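You operate a simulated robot arm through the tools that you are given. There is no shell and no other tool.

Carry out the task below with a simulated two-armed robot. There is one attempt and no reset: what you move stays moved.

JOB
Set the doser to 0.05 L and run one stroke into the cup.
Fine: the cup rides in the pouch holder; bring the holder back to LOAD and leave the cup in it.

Only the result counts: the job must be done as asked and must still hold three seconds after the hand-in. Knocking over, shifting, dropping, spilling or breaking anything else fails it.

ROBOT AND FRAMES
Two 7-joint arms with two-finger grippers on one trunk that stands fixed in place. Base frame: the origin is at the foot of the trunk, x ahead of it, y to its left, z up. Readings come in m, rad, newtons and seconds.
The left shoulder is at [0.07, 0.139, 1.305], the right one opposite. With the tool pointing down near the work surface each hand reaches from about 0.44 to 0.74 m from the base axis, measured 20 degrees to its own side. Payload 3.43 kg a hand.
Tool frame (each hand has its own): the origin (TCP) lies between the finger pads and is the grasp point; the fingertips stand 0.03 m ahead of it; z points along the fingers, y is the line along which they close. The gripper opens to 0.104 m; its body begins 0.057 m behind the TCP.
Orientation is that of the tool frame in the base frame, as a unit quaternion [x, y, z, w]. With the fingers straight down and closing along the base's y, the tool's x points along the base's -x, its y along +y and its z along -z.

CONTROLS
- The arms move only by the tool drive_tool. It takes "left_plan", "right_plan" or both (then of equal length, played together; a hand with none holds still); each is one flat list of numbers, 7 for each row, row after row: the shift along the tool's x, y, z in units of 100 mm (1.0 is 100 mm), then the turn, a rotation vector about the tool's x, y, z in units of 45 degrees (1.0 is 45 degrees), then the finger opening in m, from 0 to 0.104. In form: [x, y, z, ax, ay, az, claw, x, y, z, ax, ay, az, claw, ...]. A call has 1 to 20 rows; each row is the pose to reach, as a shift and turn from the pose commanded when the call began, along the tool's axes at that moment. A call with a number of a shift or a turn outside -1 to 1 is refused whole. A row lasts 0.2 s, in which the tool goes at most 0.05 m and 0.15 rad; a call with a longer step from one row to the next is refused whole, and so is a gripper value outside its range. A pose out of reach is approached as far as the arm can. The call stops where the force on the tool passes 40 N (or 10 N more than at its start, if that is more) or the arm is blocked; 0.2 s more then pass. The fingers move at their own pace (about 0.045 m/s each) and stop on an object; they squeeze with about 28 N. The grip force told is the motor's: it shows also when the fingers shut on nothing. Time passes only in rows, and 0.2 s behind the last, so rows that repeat a pose let the fingers close. It gives the time, the measured TCP pose, the force on the tool (base axes), the opening and the grip force at its end, in the units of the frame above (readings bear some noise), with the torque about the TCP (base axes, N m) and any sound that the robot's microphone picked up.
- Cameras (640 x 400 px; columns grow to the right, rows downward): "scene" is now at [0.1131, 0.0525, 1.5287]; the picture's right is [0.50, -0.87, 0.00], its down [-0.53, -0.31, -0.79] and it looks along [0.69, 0.40, -0.61] (base axes); focal length 277 px, centre (320, 200). "left" rides on the left gripper at [0.067, -0.018, -0.09] in its tool frame; the picture's right is [0.25, 0.97, 0.00], its down [-0.73, 0.19, -0.66] and it looks along [-0.64, 0.17, 0.75] (tool axes); focal length 218 px, centre (320, 200). "right" rides on the right gripper at [0.067, 0.018, -0.09] in its tool frame; the picture's right is [-0.25, 0.97, 0.00], its down [-0.73, -0.19, -0.66] and it looks along [-0.64, -0.17, 0.75] (tool axes); focal length 218 px, centre (320, 200). There is no depth. A picture from a camera that has moved, and an enlarged one, comes with that camera's place and axes in the base frame and with its lens. The place of the scene camera against the robot may be out by one fixed shift of up to 0.018 m in any direction.
- grab_frame(camera): a new picture of that camera. It takes no simulated time.
- lift_body(by): slides the trunk up (or, below 0, down) by that many m; the arms and the scene camera ride with it, the base frame stays. It gives what a move gives, with no picture.
- aim_head(pan, tilt): turns the head with the scene camera to pan (to the left, within 1.501 rad either way) and tilt (down, from -0.506 to 1.204), counted from straight ahead of the robot. It gives what a move gives.
- enlarge(camera, box): a new picture of the part [left, top, right, bottom] of that camera's present view, enlarged. It takes no simulated time.
- job_done(): hands the job in; it is judged then, once.

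Nothing tells you positions but the pictures and the camera data. Unless the task says otherwise, let go and move clear before handing in.

The tools are called after "Request:" by a JSON object that holds its "fn" and its "kwargs". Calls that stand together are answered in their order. drive_tool: Moves the arms, as the interface text tells. Its arguments: {"type":"object","properties":{"left_plan":{"type":"array"},"right_plan":{"type":"array"}},"required":[]} The other tools are called the same way: lift_body (by) moves the trunk up or down; aim_head (pan, tilt) turns the head that bears the scene camera; grab_frame (camera) takes a picture; enlarge (camera, box) takes an enlarged picture of a part of a camera's view; job_done () hands the job in.

At the start:

```text
clock: 0.0
left_position: [0.2858, 0.4265, 1.3572]
left_orientation: [-0.001, 1.0, 0.001, 0.0]
left_ft_force: [-0.3, 0.0, 0.1]
left_ft_torque: [0.02, -0.04, -0.02]
left_width: 0.1038
left_grip_force: 0.1
right_position: [0.4443, 0.0021, 1.3759]
right_orientation: [0.0, 1.0, 0.001, 0.0]
right_ft_force: [-0.1, 0.1, -0.5]
right_ft_torque: [-0.02, -0.01, 0.0]
right_width: 0.104
right_grip_force: 0.0
trunk travel left (down, up): [-0.8, 0.14]
head pan, tilt (commanded): [0.525, 0.656]
```

scene: 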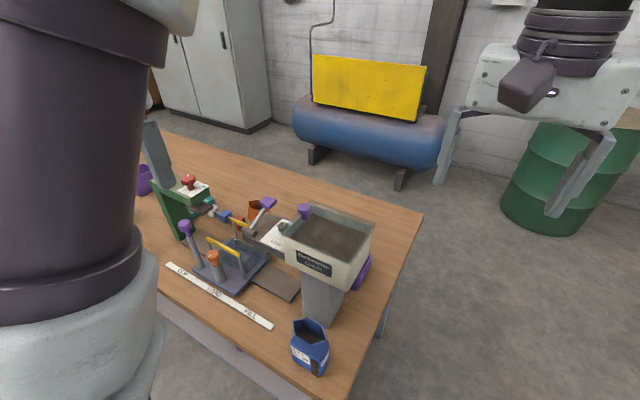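
right: 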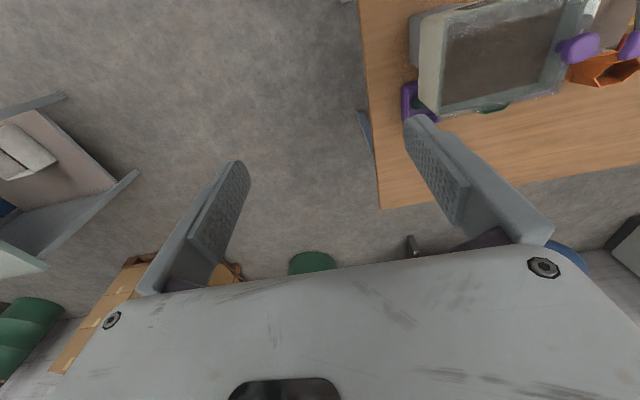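
left: 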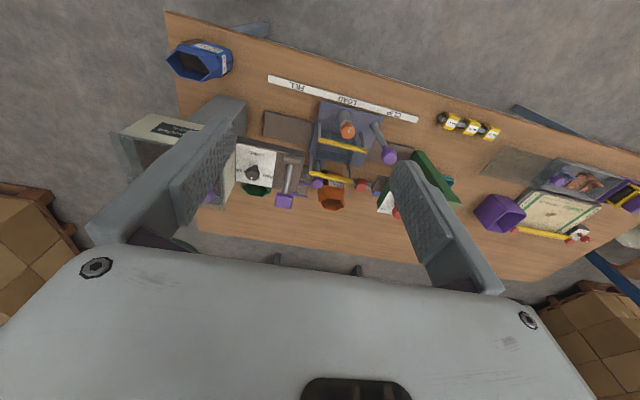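

I see a workbench with a doser hopper, a sliding pouch holder with CLIP/LOAD/FILL strip, and several cups. I will look closer before moving anything.

Request:
{"fn": "enlarge", "kwargs": {"camera": "scene", "box": [130, 160, 290, 340]}}

Request:
{"fn": "enlarge", "kwargs": {"camera": "scene", "box": [230, 180, 390, 390]}}

Request:
{"fn": "enlarge", "kwargs": {"camera": "left", "box": [220, 60, 420, 220]}}

Request:
{"fn": "enlarge", "kwargs": {"camera": "left", "box": [400, 90, 640, 260]}}

```text
2.22 times, centred on (210, 250) of scene
camera zoom: at [0.1131, 0.0525, 1.5287], right [0.5, -0.87, 0.0], down [-0.53, -0.31, -0.79], along [0.69, 0.4, -0.61], focal length 616 px, centre (564, 89)
```

zoom: 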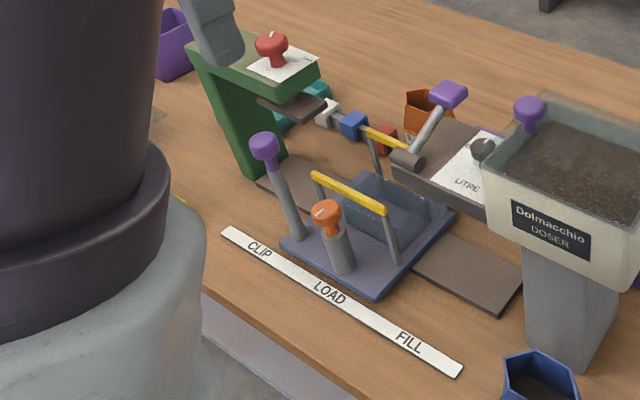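

```text
1.90 times, centred on (310, 285) of scene
camera zoom: at [0.1131, 0.0525, 1.5287], right [0.5, -0.87, 0.0], down [-0.53, -0.31, -0.79], along [0.69, 0.4, -0.61], focal length 528 px, centre (339, 38)
```

zoom: 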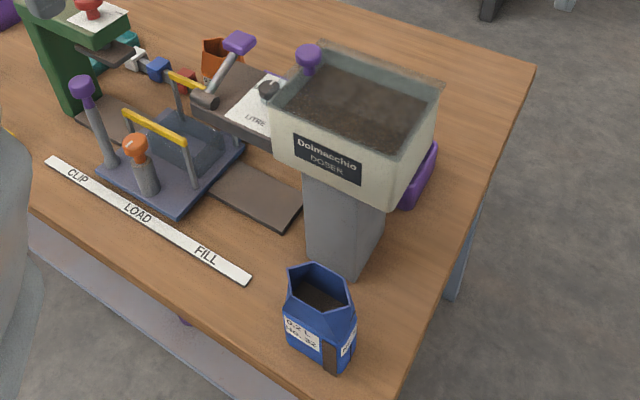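

```text
2.50 times, centred on (320, 140) of left
camera zoom: at [0.2194, 0.4077, 1.4471], right [-0.25, 0.97, 0.0], down [0.73, 0.19, 0.66], along [0.64, 0.17, -0.75], focal length 546 px, centre (320, 350)
```

zoom: 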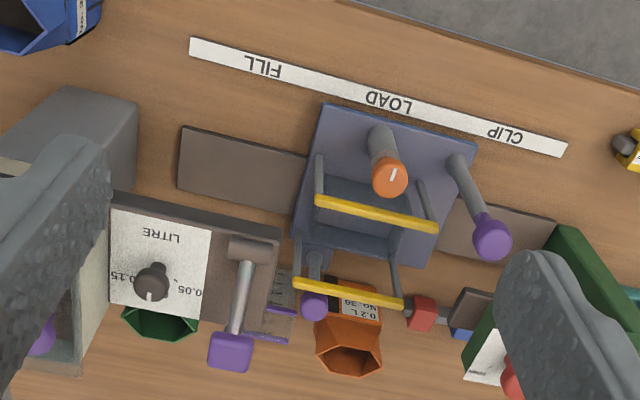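

```text
2.35 times, centred on (520, 175) of left
camera zoom: at [0.2194, 0.4077, 1.4471], right [-0.25, 0.97, 0.0], down [0.73, 0.19, 0.66], along [0.64, 0.17, -0.75], focal length 514 px, centre (-151, 259)
```

zoom: 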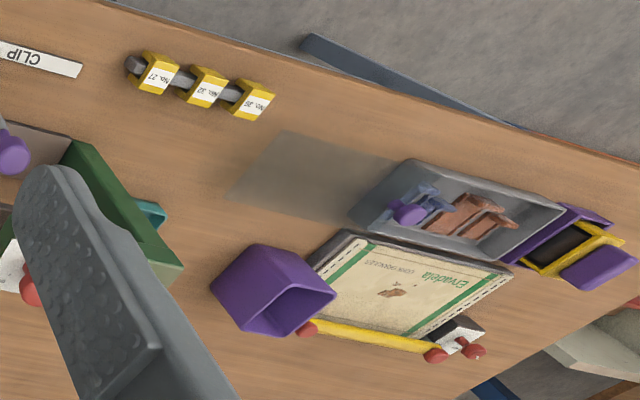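

The carriage sits at LOAD between a press (CLIP side) and the doser (FILL side). I'll zoom in more to find out what's in the holder and how the dial and levers look.

Request:
{"fn": "enlarge", "kwargs": {"camera": "left", "box": [300, 90, 380, 140]}}

Request:
{"fn": "enlarge", "kwargs": {"camera": "left", "box": [300, 130, 396, 220]}}

Request:
{"fn": "enlarge", "kwargs": {"camera": "left", "box": [230, 130, 310, 220]}}

Request:
{"fn": "enlarge", "kwargs": {"camera": "scene", "box": [180, 190, 290, 300]}}

Request:
{"fn": "enlarge", "kwargs": {"camera": "left", "box": [160, 20, 250, 100]}}

Request:
{"fn": "enlarge", "kwargs": {"camera": "left", "box": [470, 140, 640, 250]}}

```text
8.00 times, centred on (340, 115) of left
camera zoom: at [0.2194, 0.4077, 1.4471], right [-0.25, 0.97, 0.0], down [0.73, 0.19, 0.66], along [0.64, 0.17, -0.75], focal length 1746 px, centre (160, 880)
```

zoom: 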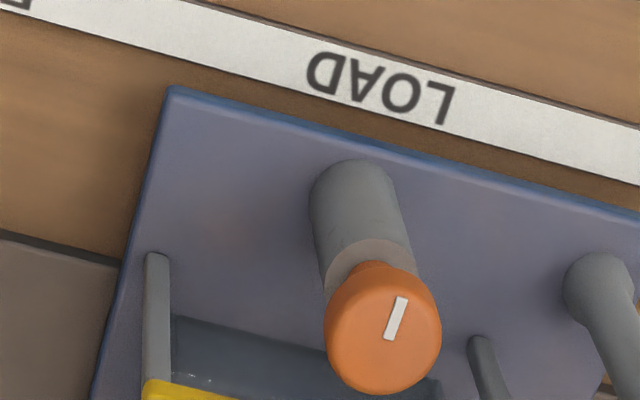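

```text
4.44 times, centred on (348, 175) of left
camera zoom: at [0.2194, 0.4077, 1.4471], right [-0.25, 0.97, 0.0], down [0.73, 0.19, 0.66], along [0.64, 0.17, -0.75], focal length 970 px, centre (196, 311)
```

zoom: 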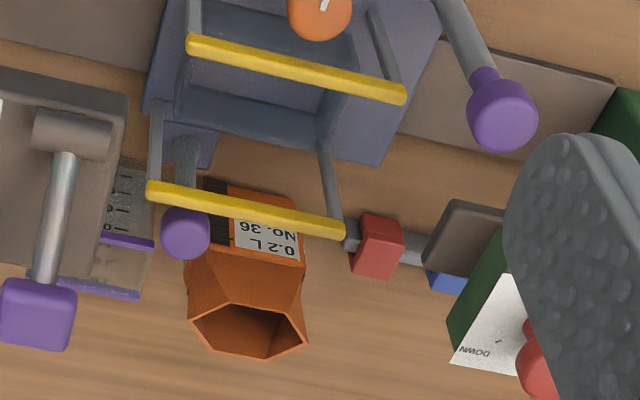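

```text
4.44 times, centred on (270, 175) of left
camera zoom: at [0.2194, 0.4077, 1.4471], right [-0.25, 0.97, 0.0], down [0.73, 0.19, 0.66], along [0.64, 0.17, -0.75], focal length 970 px, centre (542, 311)
```

zoom: 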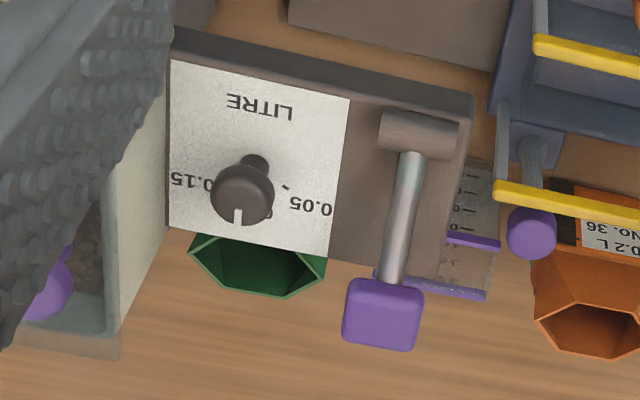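

```text
3.64 times, centred on (235, 245) of scene
camera zoom: at [0.1131, 0.0525, 1.5287], right [0.5, -0.87, 0.0], down [-0.53, -0.31, -0.79], along [0.69, 0.4, -0.61], focal length 1008 px, centre (629, 36)
```

zoom: 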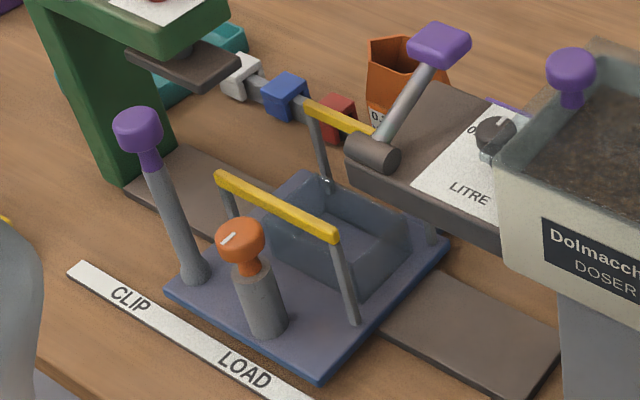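

```text
5.00 times, centred on (205, 60) of left
camera zoom: at [0.2194, 0.4077, 1.4471], right [-0.25, 0.97, 0.0], down [0.73, 0.19, 0.66], along [0.64, 0.17, -0.75], focal length 1091 px, centre (895, 900)
```

zoom: 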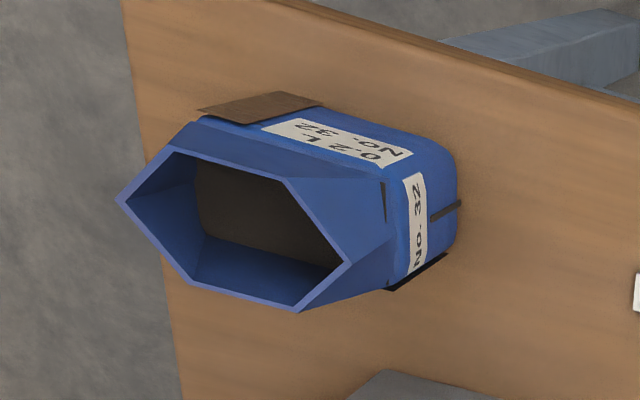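

```text
3.64 times, centred on (555, 195) of left
camera zoom: at [0.2194, 0.4077, 1.4471], right [-0.25, 0.97, 0.0], down [0.73, 0.19, 0.66], along [0.64, 0.17, -0.75], focal length 794 px, centre (-534, 218)
```

zoom: 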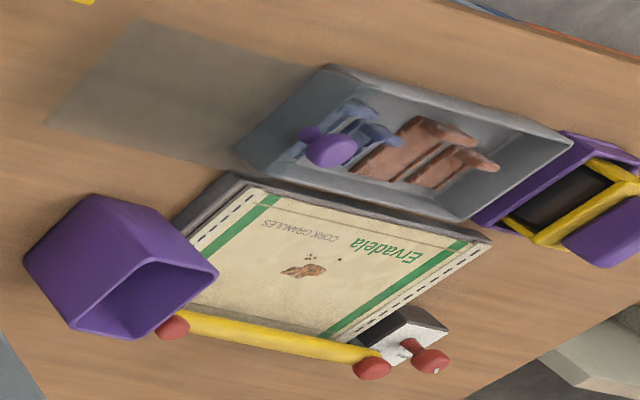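

The purple container at the far left appears to be the cup (the blue, orange and green ones are numbered pouches). I'll move the left hand toward it at safe height for a better look.

Request:
{"fn": "drive_tool", "kwargs": {"left_plan": [0, 0.4, 0, 0, 0, 0, 0.104, 0, 0.8, 0, 0, 0, 0, 0.104, 0, 1.0, 0, 0, 0, 0, 0.104]}}

Request:
{"fn": "drive_tool", "kwargs": {"left_plan": [0, 0.4, 0, 0, 0, 0, 0.104, 0, 0.8, 0, 0, 0, 0, 0.104, 0, 1.0, 0, 0, 0, 0, 0.104]}}

Request:
{"fn": "grab_frame", "kwargs": {"camera": "left"}}

Request:
{"fn": "grab_frame", "kwargs": {"camera": "scene"}}

```text
clock: 0.8
left_position: [0.284, 0.527, 1.3585]
left_orientation: [-0.001, 1.0, 0.0, 0.0]
left_ft_force: [0.8, 0.5, -0.5]
left_ft_torque: [0.02, 0.01, 0.02]
left_width: 0.1039
left_grip_force: 0.0
right_position: [0.4433, 0.0026, 1.376]
right_orientation: [-0.001, 1.0, 0.001, 0.001]
right_ft_force: [-0.7, -0.1, 0.4]
right_ft_torque: [0.01, -0.02, 0.01]
right_width: 0.1041
right_grip_force: 0.1
trunk travel left (down, up): [-0.8, 0.14]
head pan, tilt (commanded): [0.525, 0.656]
```

```text
clock: 1.6
left_position: [0.2847, 0.6279, 1.3581]
left_orientation: [0.0, 1.0, 0.001, 0.0]
left_ft_force: [-0.2, 1.3, 1.1]
left_ft_torque: [-0.04, 0.02, 0.0]
left_width: 0.1043
left_grip_force: 0.1
right_position: [0.4444, 0.0015, 1.3762]
right_orientation: [-0.001, 1.0, 0.001, -0.001]
right_ft_force: [-0.6, 0.0, -0.2]
right_ft_torque: [0.01, -0.02, -0.01]
right_width: 0.1041
right_grip_force: 0.2
trunk travel left (down, up): [-0.8, 0.14]
head pan, tilt (commanded): [0.525, 0.656]
```

```text
taken
camera left: at [0.2191, 0.6089, 1.4476], right [-0.25, 0.97, 0.0], down [0.73, 0.19, 0.66], along [0.64, 0.17, -0.75], focal length 218 px, centre (320, 200)
```

left: 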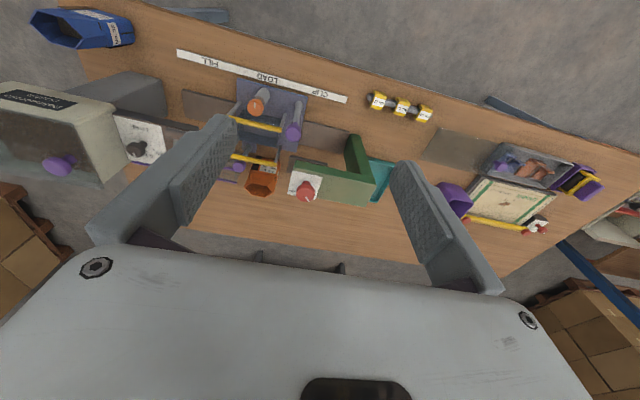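

```text
taken
camera scene: at [0.113, 0.0516, 1.5287], right [0.5, -0.87, 0.0], down [-0.53, -0.31, -0.79], along [0.69, 0.4, -0.61], focal length 277 px, centre (320, 200)
```

scene: 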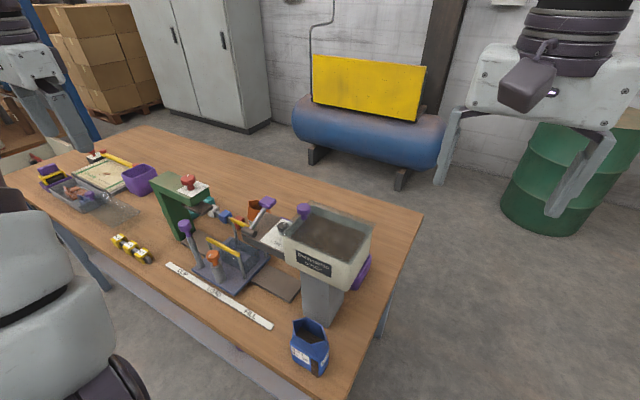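

The scene view is now clear. I'll zoom in on the purple cup, the dial, the press and the carriage.

Request:
{"fn": "enlarge", "kwargs": {"camera": "scene", "box": [100, 150, 180, 210]}}

Request:
{"fn": "enlarge", "kwargs": {"camera": "scene", "box": [240, 190, 320, 250]}}

Request:
{"fn": "enlarge", "kwargs": {"camera": "left", "box": [100, 90, 200, 190]}}

Request:
{"fn": "enlarge", "kwargs": {"camera": "left", "box": [220, 70, 320, 140]}}

Request:
{"fn": "enlarge", "kwargs": {"camera": "scene", "box": [190, 230, 280, 300]}}

Request:
{"fn": "enlarge", "kwargs": {"camera": "scene", "box": [20, 140, 180, 270]}}

```text
6.67 times, centred on (140, 180) of scene
camera zoom: at [0.113, 0.0516, 1.5287], right [0.5, -0.87, 0.0], down [-0.53, -0.31, -0.79], along [0.69, 0.4, -0.61], focal length 1849 px, centre (1520, 333)
```

zoom: 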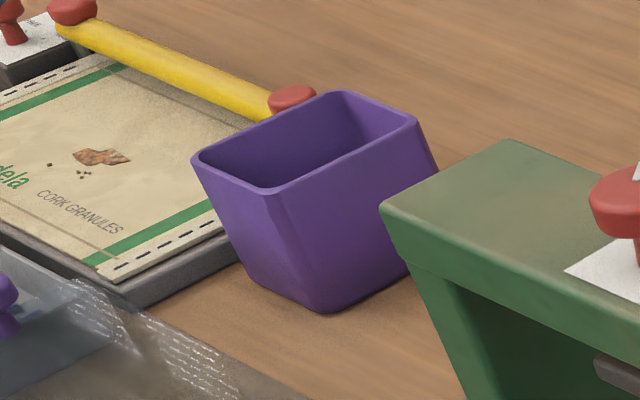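

```text
6.67 times, centred on (280, 220) of scene
camera zoom: at [0.113, 0.0516, 1.5287], right [0.5, -0.87, 0.0], down [-0.53, -0.31, -0.79], along [0.69, 0.4, -0.61], focal length 1849 px, centre (587, 67)
```

zoom: 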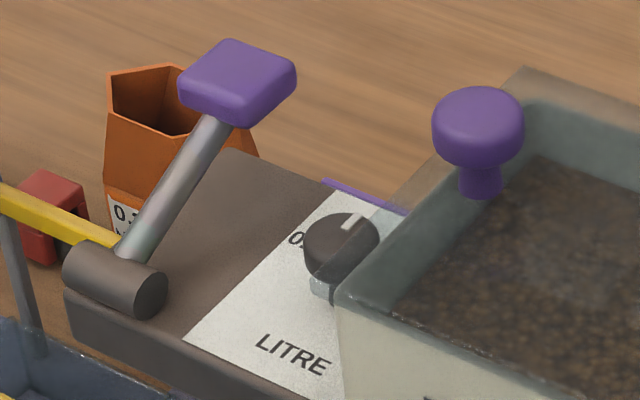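

```text
4.00 times, centred on (150, 140) of left
camera zoom: at [0.2191, 0.6089, 1.4476], right [-0.25, 0.97, 0.0], down [0.73, 0.19, 0.66], along [0.64, 0.17, -0.75], focal length 873 px, centre (1000, 440)
```

zoom: 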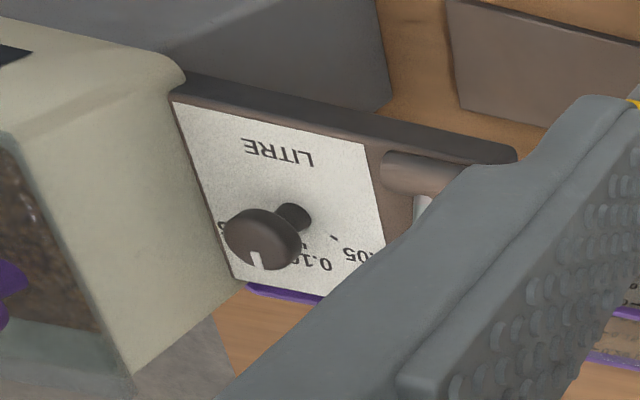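

```text
5.71 times, centred on (270, 105) of left
camera zoom: at [0.2191, 0.6089, 1.4476], right [-0.25, 0.97, 0.0], down [0.73, 0.19, 0.66], along [0.64, 0.17, -0.75], focal length 1247 px, centre (606, 743)
```

zoom: 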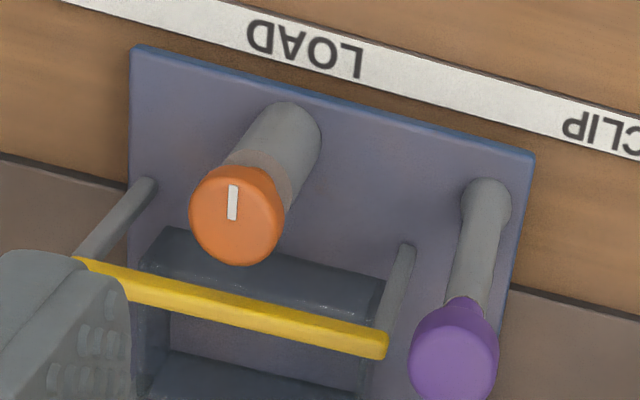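

```text
5.71 times, centred on (235, 265) of scene
camera zoom: at [0.113, 0.0516, 1.5287], right [0.5, -0.87, 0.0], down [-0.53, -0.31, -0.79], along [0.69, 0.4, -0.61], focal length 1585 px, centre (806, -171)
```

zoom: 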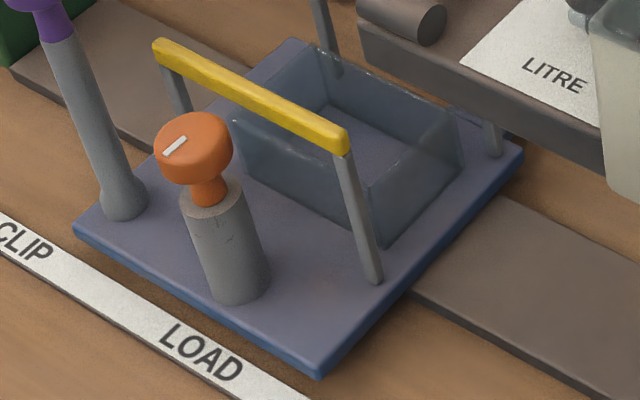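

```text
3.08 times, centred on (100, 205) of scene
camera zoom: at [0.113, 0.0516, 1.5287], right [0.5, -0.87, 0.0], down [-0.53, -0.31, -0.79], along [0.69, 0.4, -0.61], focal length 853 px, centre (997, 185)
```

zoom: 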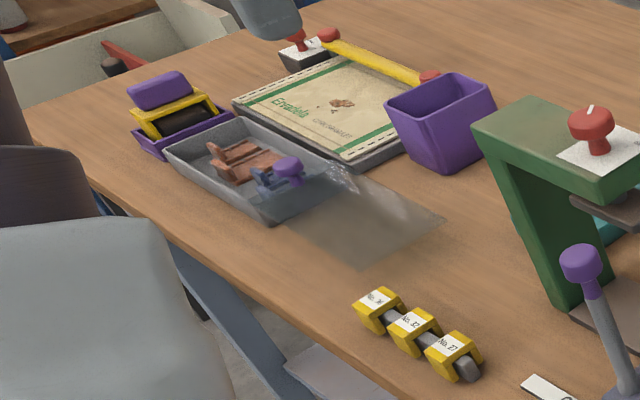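

The purple container at far left looks to be out of reach (about y=1.1), but there's another purple item beside the hopper's right side. I'll inspect that.

Request:
{"fn": "enlarge", "kwargs": {"camera": "right", "box": [360, 0, 640, 175]}}

Request:
{"fn": "enlarge", "kwargs": {"camera": "scene", "box": [280, 190, 400, 340]}}

Request:
{"fn": "enlarge", "kwargs": {"camera": "scene", "box": [170, 165, 230, 215]}}

```text
2.29 times, centred on (500, 88) of right
camera zoom: at [0.377, 0.0191, 1.4662], right [0.25, 0.97, 0.0], down [0.73, -0.19, 0.66], along [0.64, -0.16, -0.75], focal length 499 px, centre (-91, 457)
```

zoom: 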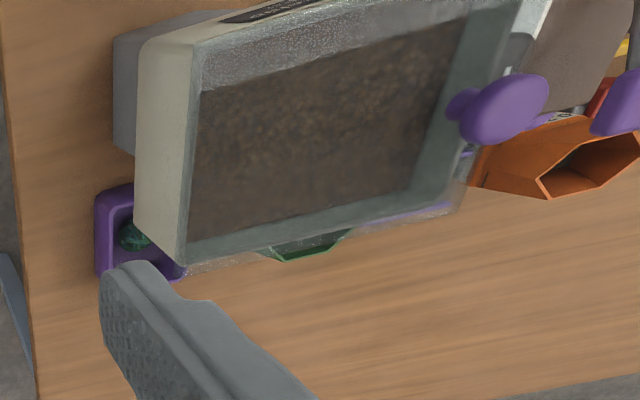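

```text
2.67 times, centred on (340, 265) of scene
camera zoom: at [0.113, 0.0516, 1.5287], right [0.5, -0.87, 0.0], down [-0.53, -0.31, -0.79], along [0.69, 0.4, -0.61], focal length 740 px, centre (267, 27)
```

zoom: 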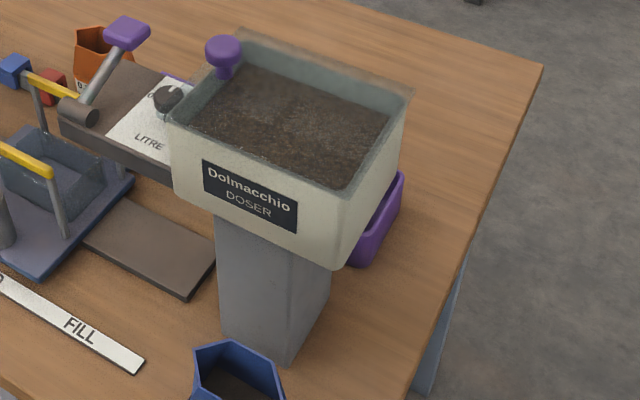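

```text
8.00 times, centred on (200, 190) of scene
camera zoom: at [0.113, 0.0516, 1.5287], right [0.5, -0.87, 0.0], down [-0.53, -0.31, -0.79], along [0.69, 0.4, -0.61], focal length 2219 px, centre (1280, 280)
```

zoom: 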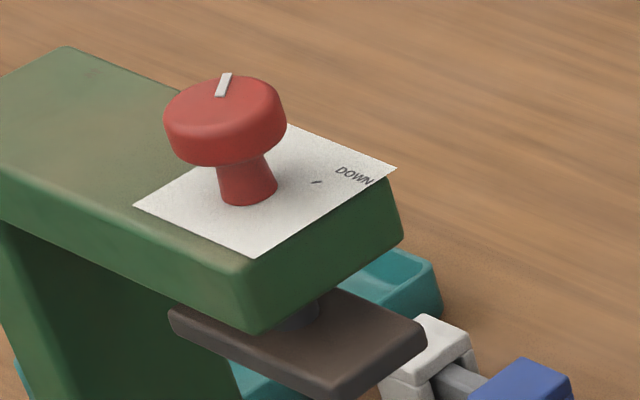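

Beside the hopper there's a purple tray, and behind the carriage something clear with purple graduations that may be the cup. I'll bring the left hand up and over for a look from above.

Request:
{"fn": "drive_tool", "kwargs": {"left_plan": [-0.3, -0.35, -0.15, 0, 0, 0, 0.104, -0.6, -0.7, -0.3, 0, 0, 0, 0.104, -0.9, -1.0, -0.5, 0, 0, 0, 0.104]}}

Request:
{"fn": "drive_tool", "kwargs": {"left_plan": [-0.2, -0.3, 0, 0, 0, 0, 0.104, -0.4, -0.6, 0, 0, 0, 0, 0.104, -0.5, -0.8, 0, 0, 0, 0, 0.104]}}

Request:
{"fn": "grab_frame", "kwargs": {"camera": "left"}}

```text
clock: 2.4
left_position: [0.3767, 0.5229, 1.4101]
left_orientation: [0.0, 1.0, 0.001, -0.001]
left_ft_force: [-0.1, 1.1, -0.6]
left_ft_torque: [0.01, -0.02, -0.02]
left_width: 0.1038
left_grip_force: 0.1
right_position: [0.4456, 0.0007, 1.3756]
right_orientation: [0.0, 1.0, 0.001, 0.001]
right_ft_force: [-0.3, 0.1, 0.4]
right_ft_torque: [0.02, 0.0, -0.02]
right_width: 0.104
right_grip_force: 0.1
trunk travel left (down, up): [-0.8, 0.14]
head pan, tilt (commanded): [0.525, 0.656]
```

```text
clock: 3.2
left_position: [0.4268, 0.445, 1.4067]
left_orientation: [0.0, 1.0, 0.001, 0.0]
left_ft_force: [0.3, -0.8, -0.2]
left_ft_torque: [0.0, 0.0, -0.02]
left_width: 0.1042
left_grip_force: 0.1
right_position: [0.4443, 0.0028, 1.3766]
right_orientation: [-0.001, 1.0, 0.001, 0.0]
right_ft_force: [0.6, 0.5, 1.2]
right_ft_torque: [-0.01, 0.01, -0.01]
right_width: 0.1043
right_grip_force: 0.2
trunk travel left (down, up): [-0.8, 0.14]
head pan, tilt (commanded): [0.525, 0.656]
```

```text
taken
camera left: at [0.36, 0.427, 1.4977], right [-0.25, 0.97, 0.0], down [0.73, 0.19, 0.66], along [0.64, 0.17, -0.75], focal length 218 px, centre (320, 200)
```

left: 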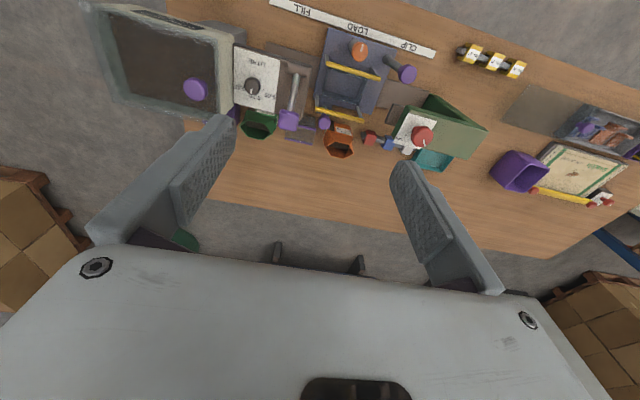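

Request:
{"fn": "enlarge", "kwargs": {"camera": "left", "box": [230, 90, 360, 170]}}

Request:
{"fn": "enlarge", "kwargs": {"camera": "left", "box": [225, 35, 315, 105]}}

Request:
{"fn": "enlarge", "kwargs": {"camera": "left", "box": [300, 15, 430, 130]}}

Request:
{"fn": "enlarge", "kwargs": {"camera": "left", "box": [80, 0, 300, 150]}}

```text
4.92 times, centred on (295, 130) of left
camera zoom: at [0.36, 0.427, 1.4977], right [-0.25, 0.97, 0.0], down [0.73, 0.19, 0.66], along [0.64, 0.17, -0.75], focal length 1074 px, centre (443, 545)
```

zoom: 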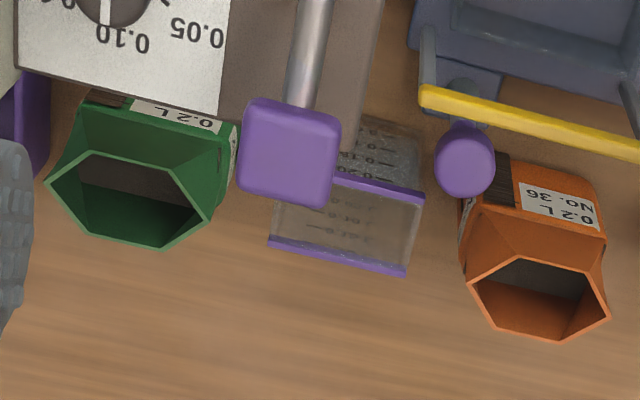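

```text
5.71 times, centred on (270, 70) of left
camera zoom: at [0.36, 0.427, 1.4977], right [-0.25, 0.97, 0.0], down [0.73, 0.19, 0.66], along [0.64, 0.17, -0.75], focal length 1247 px, centre (606, 943)
```

zoom: 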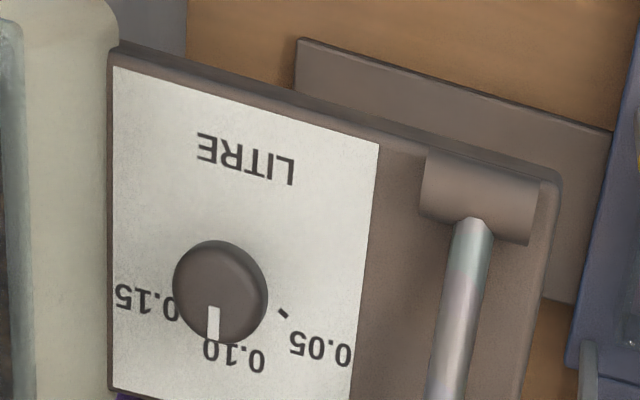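

```text
3.48 times, centred on (365, 72) of left
camera zoom: at [0.36, 0.427, 1.4977], right [-0.25, 0.97, 0.0], down [0.73, 0.19, 0.66], along [0.64, 0.17, -0.75], focal length 759 px, centre (164, 644)
```

zoom: 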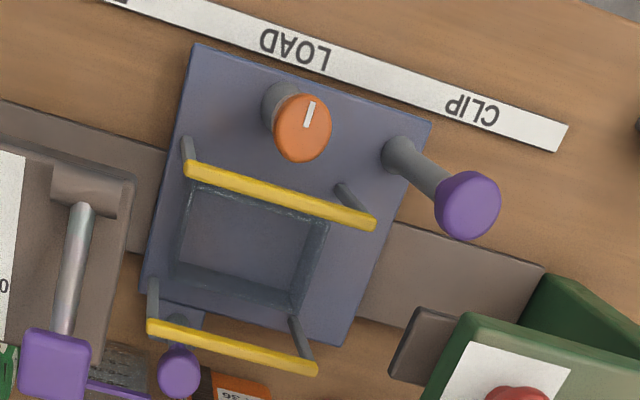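

```text
2.67 times, centred on (190, 75) of left
camera zoom: at [0.36, 0.427, 1.4977], right [-0.25, 0.97, 0.0], down [0.73, 0.19, 0.66], along [0.64, 0.17, -0.75], focal length 582 px, centre (667, 533)
```

zoom: 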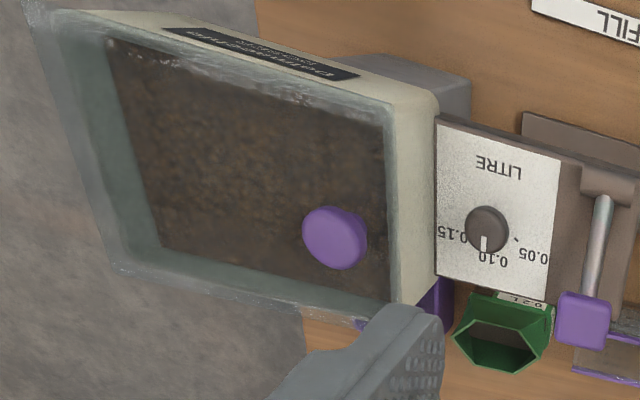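

A clear graduated cup with purple rims stands behind the doser arm at roughly (0.61, 0.44), rim z≈0.96. Now I want low front views of the carriage's orange knob and the doser underside.

Request:
{"fn": "drive_tool", "kwargs": {"left_plan": [0.4, 0, 0, 0, 0, 0, 0.104, 0.8, 0.0, 0.1, 0, 0, 0, 0.104, 1.0, 0, 0.4, 0, 0, 0, 0.104]}}

Request:
{"fn": "drive_tool", "kwargs": {"left_plan": [0.4, 0, 0.2, 0, 0, 0, 0.104, 0.8, 0.0, 0.4, 0, 0, 0, 0.104, 1.0, 0.1, 0.8, 0, 0, 0, 0.104, 1.0, 0.1, 1.0, 0, 0, 0, 0.104]}}

Request:
{"fn": "grab_frame", "kwargs": {"camera": "left"}}

Request:
{"fn": "grab_frame", "kwargs": {"camera": "scene"}}

```text
clock: 4.0
left_position: [0.3282, 0.4465, 1.3668]
left_orientation: [-0.001, 1.0, 0.0, 0.001]
left_ft_force: [0.4, -0.4, -0.8]
left_ft_torque: [-0.04, 0.0, 0.0]
left_width: 0.104
left_grip_force: 0.3
right_position: [0.4462, 0.0029, 1.3753]
right_orientation: [-0.001, 1.0, 0.001, 0.0]
right_ft_force: [0.8, -0.7, 0.2]
right_ft_torque: [0.02, 0.01, 0.0]
right_width: 0.1041
right_grip_force: 0.1
trunk travel left (down, up): [-0.8, 0.14]
head pan, tilt (commanded): [0.525, 0.656]
```

```text
clock: 5.0
left_position: [0.227, 0.4576, 1.2675]
left_orientation: [0.001, 1.0, 0.001, 0.0]
left_ft_force: [-0.5, 0.1, -0.5]
left_ft_torque: [-0.03, 0.01, 0.01]
left_width: 0.1042
left_grip_force: 0.0
right_position: [0.446, 0.0031, 1.376]
right_orientation: [0.0, 1.0, 0.0, 0.0]
right_ft_force: [0.3, 0.7, -0.1]
right_ft_torque: [0.03, 0.03, -0.01]
right_width: 0.1038
right_grip_force: 0.1
trunk travel left (down, up): [-0.8, 0.14]
head pan, tilt (commanded): [0.525, 0.656]
```

```text
taken
camera left: at [0.1603, 0.4388, 1.356], right [-0.25, 0.97, 0.0], down [0.73, 0.19, 0.66], along [0.63, 0.17, -0.75], focal length 218 px, centre (320, 200)
```

left: 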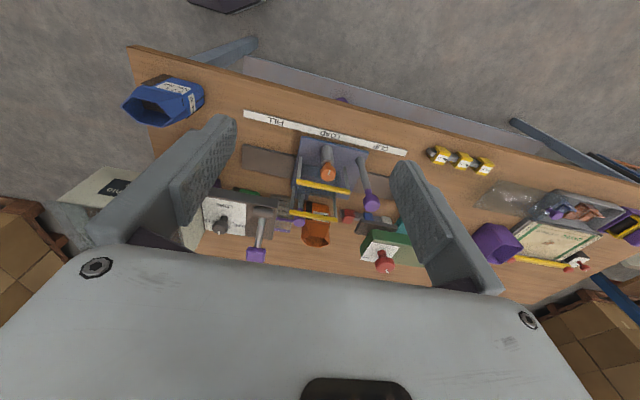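

```text
taken
camera scene: at [0.1145, 0.0538, 1.5285], right [0.5, -0.86, 0.0], down [-0.53, -0.31, -0.79], along [0.68, 0.4, -0.61], focal length 277 px, centre (320, 200)
```

scene: 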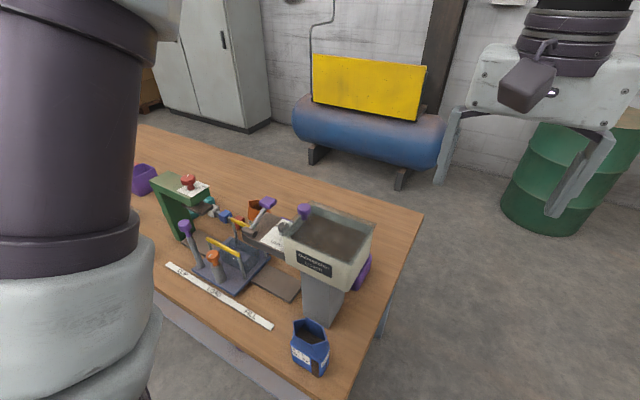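

I'll tilt the left hand forward for a lower-angle look at the carriage and the doser's underside.

Request:
{"fn": "drive_tool", "kwargs": {"left_plan": [0, 0, 0, 0, -0.18, 0, 0.104, 0, 0, 0, 0, -0.36, 0, 0.104, 0, 0, 0, 0, -0.54, 0, 0.104, 0, 0, 0, 0, -0.7, 0, 0.104]}}

Request:
{"fn": "grab_frame", "kwargs": {"camera": "left"}}

```text
clock: 6.0
left_position: [0.2248, 0.4565, 1.2664]
left_orientation: [0.001, 0.962, 0.0, 0.273]
left_ft_force: [0.5, -0.2, -1.3]
left_ft_torque: [0.01, 0.02, 0.0]
left_width: 0.1043
left_grip_force: 0.1
right_position: [0.4427, 0.0024, 1.377]
right_orientation: [-0.001, 1.0, 0.001, 0.001]
right_ft_force: [0.5, 0.9, 0.1]
right_ft_torque: [0.0, 0.0, -0.01]
right_width: 0.1043
right_grip_force: 0.0
trunk travel left (down, up): [-0.8, 0.14]
head pan, tilt (commanded): [0.525, 0.656]
```

```text
taken
camera left: at [0.1215, 0.4385, 1.3082], right [-0.21, 0.97, -0.13], down [0.28, 0.19, 0.94], along [0.94, 0.17, -0.31], focal length 218 px, centre (320, 200)
```

left: 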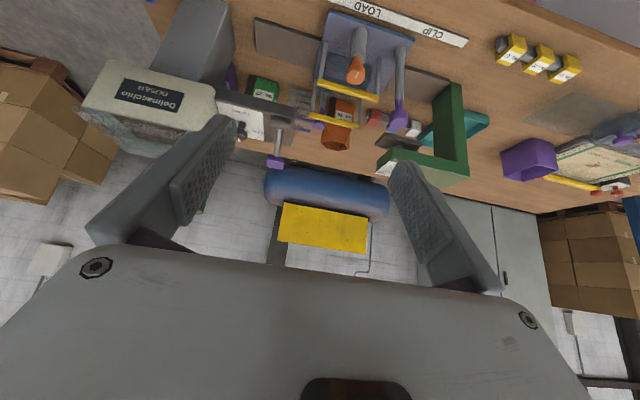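

Request:
{"fn": "enlarge", "kwargs": {"camera": "left", "box": [220, 40, 340, 170]}}

Request:
{"fn": "enlarge", "kwargs": {"camera": "left", "box": [290, 0, 430, 160]}}

Request:
{"fn": "enlarge", "kwargs": {"camera": "left", "box": [60, 0, 320, 170]}}

```text
3.08 times, centred on (280, 105) of left
camera zoom: at [0.1215, 0.4385, 1.3082], right [-0.21, 0.97, -0.13], down [0.28, 0.19, 0.94], along [0.94, 0.17, -0.31], focal length 672 px, centre (443, 492)
```

zoom: 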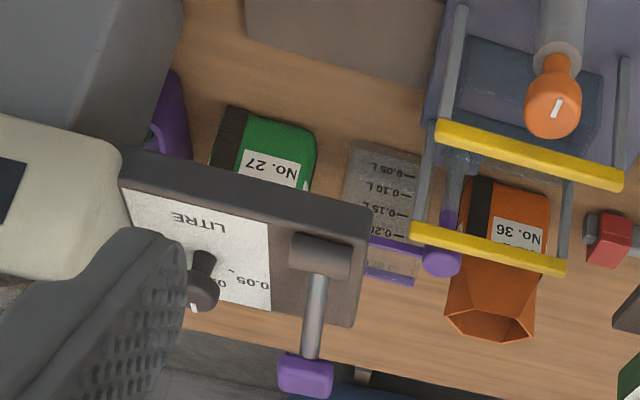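

```text
2.50 times, centred on (360, 80) of left
camera zoom: at [0.1215, 0.4385, 1.3082], right [-0.21, 0.97, -0.13], down [0.28, 0.19, 0.94], along [0.94, 0.17, -0.31], focal length 546 px, centre (220, 500)
```

zoom: 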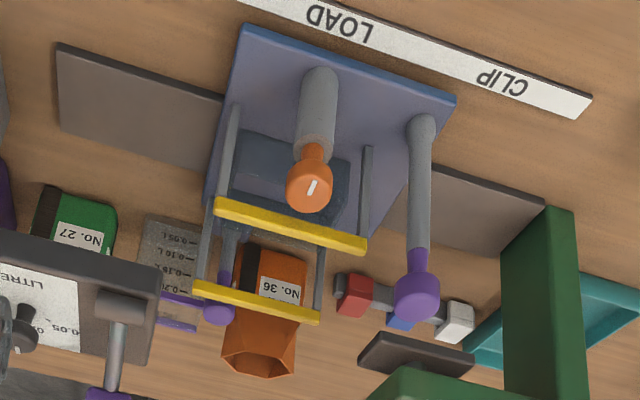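

```text
2.35 times, centred on (190, 85) of left
camera zoom: at [0.1215, 0.4385, 1.3082], right [-0.21, 0.97, -0.13], down [0.28, 0.19, 0.94], along [0.94, 0.17, -0.31], focal length 514 px, centre (626, 471)
```

zoom: 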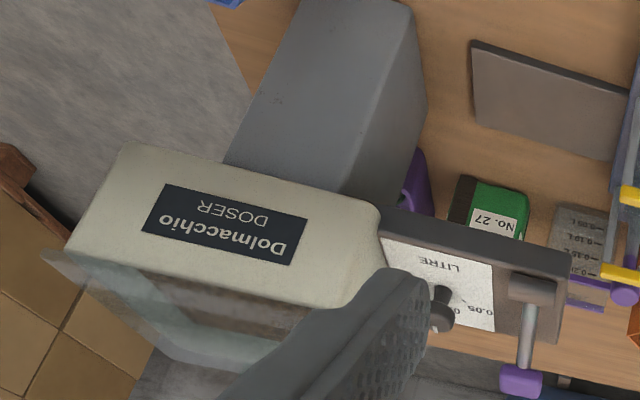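

The clear cup's graduations (0.05–0.20 L) confirm it is the cup. I'll lower the tilted hand to examine the orange knob post and the doser's outlet.

Request:
{"fn": "drive_tool", "kwargs": {"left_plan": [0.2, 0.15, 0.33, 0, 0, 0, 0.104, 0.4, 0.3, 0.66, 0, 0, 0, 0.104, 0.6, 0.4, 0.98, 0, 0, 0, 0.104]}}

Request:
{"fn": "grab_frame", "kwargs": {"camera": "left"}}

Request:
{"fn": "enlarge", "kwargs": {"camera": "left", "box": [250, 40, 400, 160]}}

Request:
{"fn": "enlarge", "kwargs": {"camera": "left", "box": [180, 40, 310, 180]}}

```text
clock: 6.8
left_position: [0.225, 0.4981, 1.1542]
left_orientation: [-0.001, 0.962, 0.0, 0.272]
left_ft_force: [0.7, -0.4, -0.4]
left_ft_torque: [-0.03, -0.02, -0.02]
left_width: 0.1038
left_grip_force: 0.1
right_position: [0.4449, 0.0042, 1.3755]
right_orientation: [-0.001, 1.0, -0.001, 0.0]
right_ft_force: [0.1, 1.1, 0.1]
right_ft_torque: [-0.04, 0.0, 0.0]
right_width: 0.1038
right_grip_force: 0.0
trunk travel left (down, up): [-0.8, 0.14]
head pan, tilt (commanded): [0.525, 0.656]
```

```text
taken
camera left: at [0.1218, 0.48, 1.1959], right [-0.22, 0.97, -0.13], down [0.28, 0.19, 0.94], along [0.94, 0.17, -0.31], focal length 218 px, centre (320, 200)
```

left: 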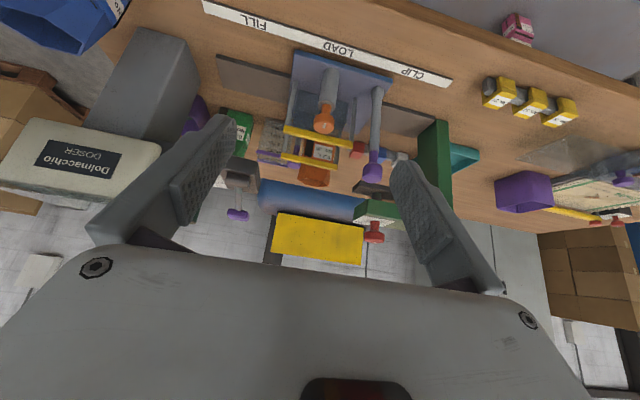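

```text
3.33 times, centred on (325, 100) of left
camera zoom: at [0.1218, 0.48, 1.1959], right [-0.22, 0.97, -0.13], down [0.28, 0.19, 0.94], along [0.94, 0.17, -0.31], focal length 728 px, centre (303, 533)
```

zoom: 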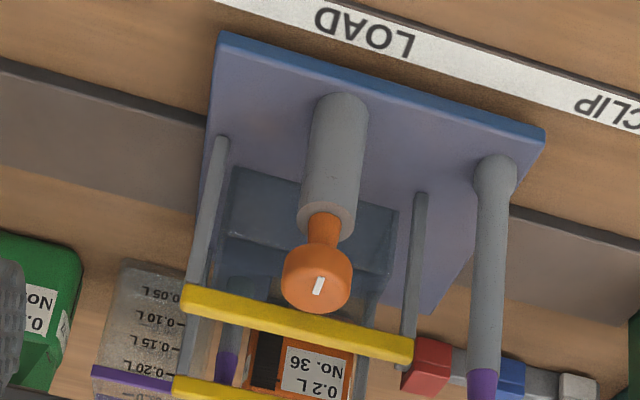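

```text
2.86 times, centred on (245, 110) of left
camera zoom: at [0.1218, 0.48, 1.1959], right [-0.22, 0.97, -0.13], down [0.28, 0.19, 0.94], along [0.94, 0.17, -0.31], focal length 624 px, centre (534, 457)
```

zoom: 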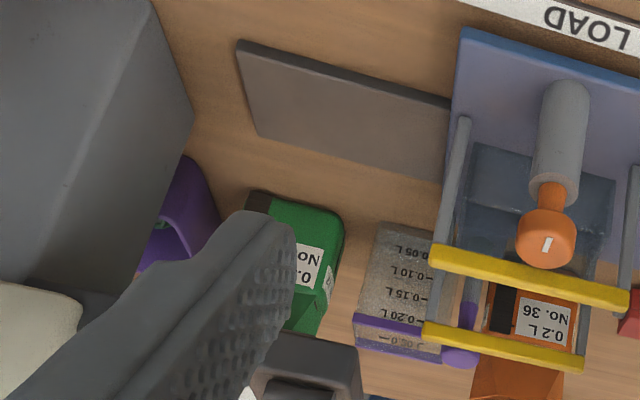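

The orange knob is a mushroom knob on a post, probably a lock or index pin on the carriage. Before planning grasps I want to gauge the gripper body's size and the doser's lever and hopper details.

Request:
{"fn": "enlarge", "kwargs": {"camera": "scene", "box": [420, 0, 640, 220]}}

Request:
{"fn": "enlarge", "kwargs": {"camera": "right", "box": [480, 0, 640, 100]}}

Request:
{"fn": "enlarge", "kwargs": {"camera": "scene", "box": [245, 190, 325, 250]}}

```text
1.82 times, centred on (530, 110) of scene
camera zoom: at [0.113, 0.0543, 1.5287], right [0.5, -0.86, 0.0], down [-0.53, -0.31, -0.79], along [0.69, 0.4, -0.61], focal length 504 px, centre (-62, 364)
```

zoom: 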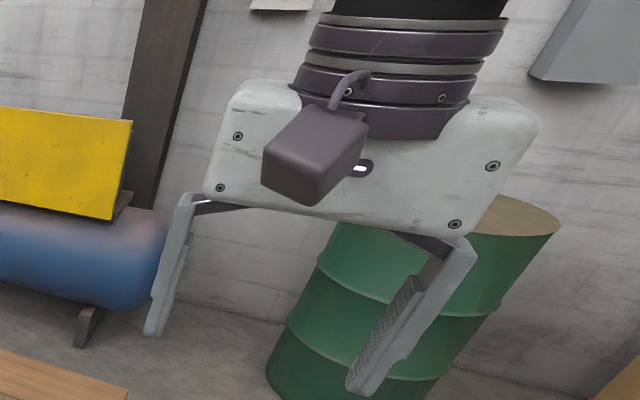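

```text
4.00 times, centred on (560, 50) of right
camera zoom: at [0.3769, 0.0218, 1.4663], right [0.25, 0.97, 0.0], down [0.73, -0.19, 0.66], along [0.64, -0.17, -0.75], focal length 873 px, centre (-640, 800)
```

zoom: 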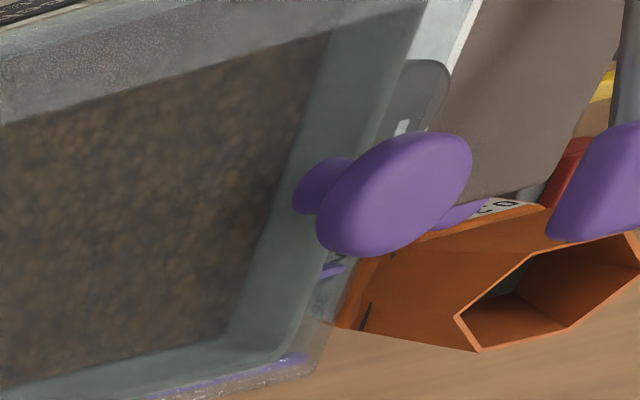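

```text
6.67 times, centred on (285, 220) of scene
camera zoom: at [0.113, 0.0543, 1.5287], right [0.5, -0.86, 0.0], down [-0.53, -0.31, -0.79], along [0.69, 0.4, -0.61], focal length 1849 px, centre (553, 67)
```

zoom: 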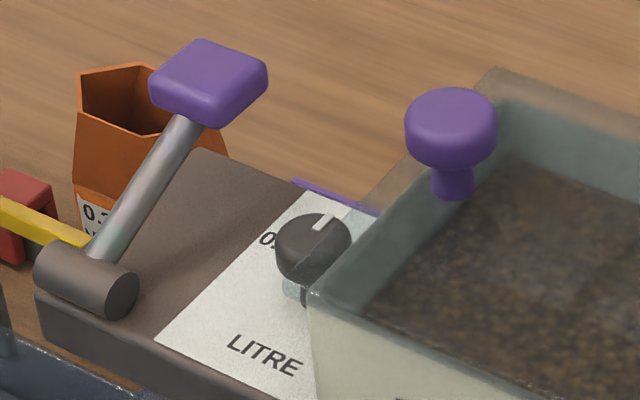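

Now I'll raise and level the left hand, then yaw it so the fingers close along x with the camera on the lever side, heading for the dial.

Request:
{"fn": "drive_tool", "kwargs": {"left_plan": [-0.18, 0, -0.25, 0, 0.18, 0, 0.06, -0.35, 0, -0.5, 0, 0.36, 0, 0.06, -0.53, 0, -0.75, 0, 0.54, 0, 0.06, -0.7, 0, -1.0, 0, 0.7, 0, 0.06]}}

Request:
{"fn": "drive_tool", "kwargs": {"left_plan": [0, 0, -0.2, 0, 0, 0.19, 0.06, 0, 0, -0.4, 0, 0, 0.38, 0.06, 0, 0, -0.4, 0, 0, 0.57, 0.06, 0, 0, -0.4, 0, 0, 0.76, 0.06, 0, 0, -0.4, 0, 0, 0.95, 0.06]}}

Request:
{"fn": "drive_tool", "kwargs": {"left_plan": [0, 0, 0, 0, 0, 0.19, 0.06, 0, 0, 0, 0, 0, 0.38, 0.06, 0, 0, 0, 0, 0, 0.57, 0.06, 0, 0, 0, 0, 0, 0.76, 0.06, 0, 0, 0, 0, 0, 0.95, 0.06]}}

```text
clock: 7.8
left_position: [0.2337, 0.4938, 1.2756]
left_orientation: [-0.001, 1.0, 0.001, -0.002]
left_ft_force: [0.4, 0.1, 0.1]
left_ft_torque: [-0.04, 0.03, 0.02]
left_width: 0.0596
left_grip_force: 0.2
right_position: [0.4442, 0.0007, 1.3756]
right_orientation: [-0.001, 1.0, 0.001, 0.0]
right_ft_force: [0.1, -0.6, 0.1]
right_ft_torque: [0.04, 0.0, -0.01]
right_width: 0.104
right_grip_force: 0.1
trunk travel left (down, up): [-0.8, 0.14]
head pan, tilt (commanded): [0.525, 0.656]
```

```text
clock: 9.0
left_position: [0.2324, 0.4952, 1.3152]
left_orientation: [0.365, 0.931, 0.001, 0.0]
left_ft_force: [-0.2, 0.5, 0.3]
left_ft_torque: [0.0, -0.01, -0.01]
left_width: 0.0601
left_grip_force: 0.1
right_position: [0.4439, 0.0024, 1.3763]
right_orientation: [-0.001, 1.0, 0.001, 0.001]
right_ft_force: [-0.5, -0.2, 0.0]
right_ft_torque: [0.05, 0.02, 0.02]
right_width: 0.104
right_grip_force: 0.0
trunk travel left (down, up): [-0.8, 0.14]
head pan, tilt (commanded): [0.525, 0.656]
```

```text
clock: 10.2
left_position: [0.2318, 0.4967, 1.3147]
left_orientation: [0.68, 0.734, 0.001, -0.001]
left_ft_force: [-0.6, 0.6, 0.9]
left_ft_torque: [-0.02, 0.0, -0.01]
left_width: 0.0601
left_grip_force: 0.0
right_position: [0.4453, 0.0019, 1.3746]
right_orientation: [-0.001, 1.0, 0.0, 0.0]
right_ft_force: [0.7, 0.3, 0.5]
right_ft_torque: [-0.02, 0.01, -0.01]
right_width: 0.1042
right_grip_force: 0.1
trunk travel left (down, up): [-0.8, 0.14]
head pan, tilt (commanded): [0.525, 0.656]
```

Request:
{"fn": "drive_tool", "kwargs": {"left_plan": [-0.22, 0.25, 0, 0, 0, 0.16, 0.06, -0.44, 0.5, 0, 0, 0, 0.32, 0.06, -0.66, 0.75, 0, 0, 0, 0.48, 0.06, -0.87, 1.0, 0, 0, 0, 0.65, 0.06]}}

Request:
{"fn": "drive_tool", "kwargs": {"left_plan": [-0.02, 0.4, 0, 0, 0, 0, 0.06, -0.05, 0.8, 0, 0, 0, 0, 0.06, -0.07, 1.0, 0, 0, 0, 0, 0.06]}}

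Request:
{"fn": "grab_frame", "kwargs": {"camera": "left"}}

Request:
{"fn": "grab_frame", "kwargs": {"camera": "scene"}}

```text
clock: 11.2
left_position: [0.3392, 0.4157, 1.3158]
left_orientation: [0.842, 0.539, 0.001, -0.001]
left_ft_force: [-0.1, 0.2, -0.9]
left_ft_torque: [0.04, 0.02, 0.02]
left_width: 0.0597
left_grip_force: 0.1
right_position: [0.4454, 0.0014, 1.3755]
right_orientation: [-0.002, 1.0, 0.003, 0.0]
right_ft_force: [0.6, -0.1, -0.6]
right_ft_torque: [0.0, 0.03, 0.02]
right_width: 0.1039
right_grip_force: 0.0
trunk travel left (down, up): [-0.8, 0.14]
head pan, tilt (commanded): [0.525, 0.656]
```

```text
clock: 12.0
left_position: [0.426, 0.3684, 1.3161]
left_orientation: [0.842, 0.539, 0.001, 0.0]
left_ft_force: [-0.4, -0.8, 0.0]
left_ft_torque: [-0.02, -0.03, -0.01]
left_width: 0.0599
left_grip_force: 0.1
right_position: [0.4442, 0.0029, 1.3751]
right_orientation: [-0.001, 1.0, 0.001, 0.0]
right_ft_force: [-0.5, 0.2, 1.1]
right_ft_torque: [-0.02, 0.01, 0.0]
right_width: 0.1042
right_grip_force: 0.0
trunk travel left (down, up): [-0.8, 0.14]
head pan, tilt (commanded): [0.525, 0.656]
```

```text
taken
camera left: at [0.4398, 0.4356, 1.4053], right [0.98, -0.18, 0.0], down [-0.13, -0.74, 0.66], along [-0.12, -0.65, -0.75], focal length 218 px, centre (320, 200)
```

left: 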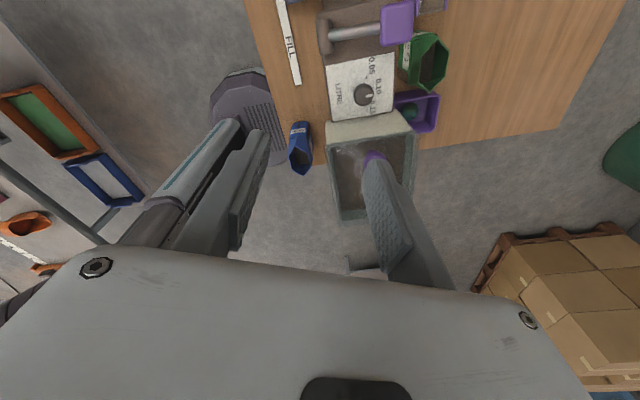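

```text
taken
camera scene: at [0.1132, 0.0526, 1.5286], right [0.5, -0.87, 0.0], down [-0.53, -0.31, -0.79], along [0.69, 0.4, -0.61], focal length 277 px, centre (320, 200)
```

scene: 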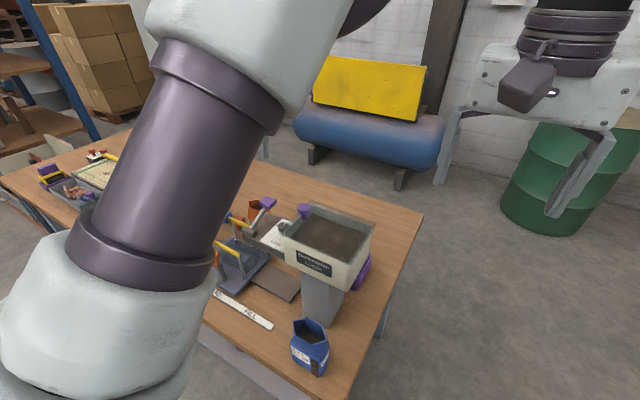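

Request:
{"fn": "enlarge", "kwargs": {"camera": "left", "box": [310, 40, 440, 130]}}

Request:
{"fn": "enlarge", "kwargs": {"camera": "left", "box": [300, 0, 480, 230]}}

```text
4.44 times, centred on (375, 85) of left
camera zoom: at [0.4398, 0.4356, 1.4053], right [0.98, -0.18, 0.0], down [-0.13, -0.74, 0.66], along [-0.12, -0.65, -0.75], focal length 970 px, centre (76, 711)
```

zoom: 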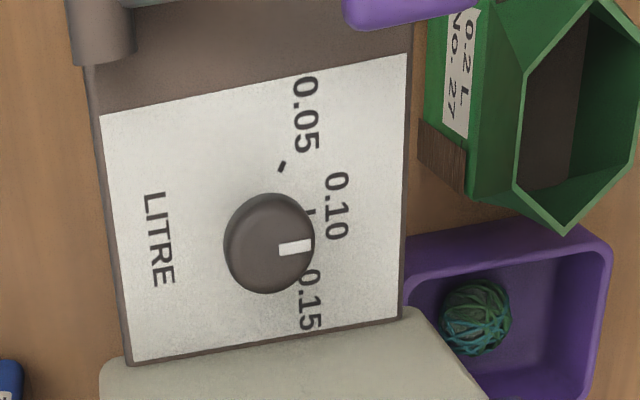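

```text
1.74 times, centred on (390, 115) of left
camera zoom: at [0.4398, 0.4356, 1.4053], right [0.98, -0.18, 0.0], down [-0.13, -0.74, 0.66], along [-0.12, -0.65, -0.75], focal length 380 px, centre (198, 348)
```

zoom: 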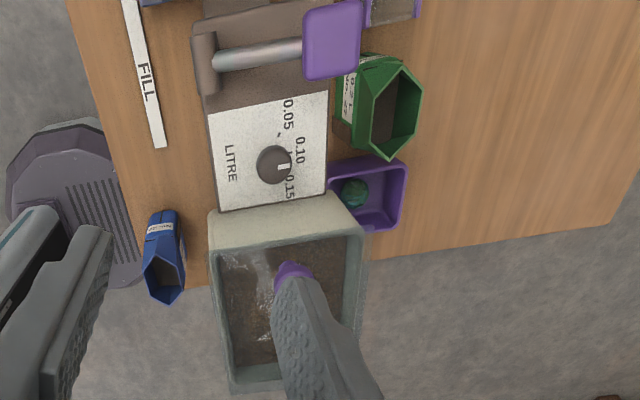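

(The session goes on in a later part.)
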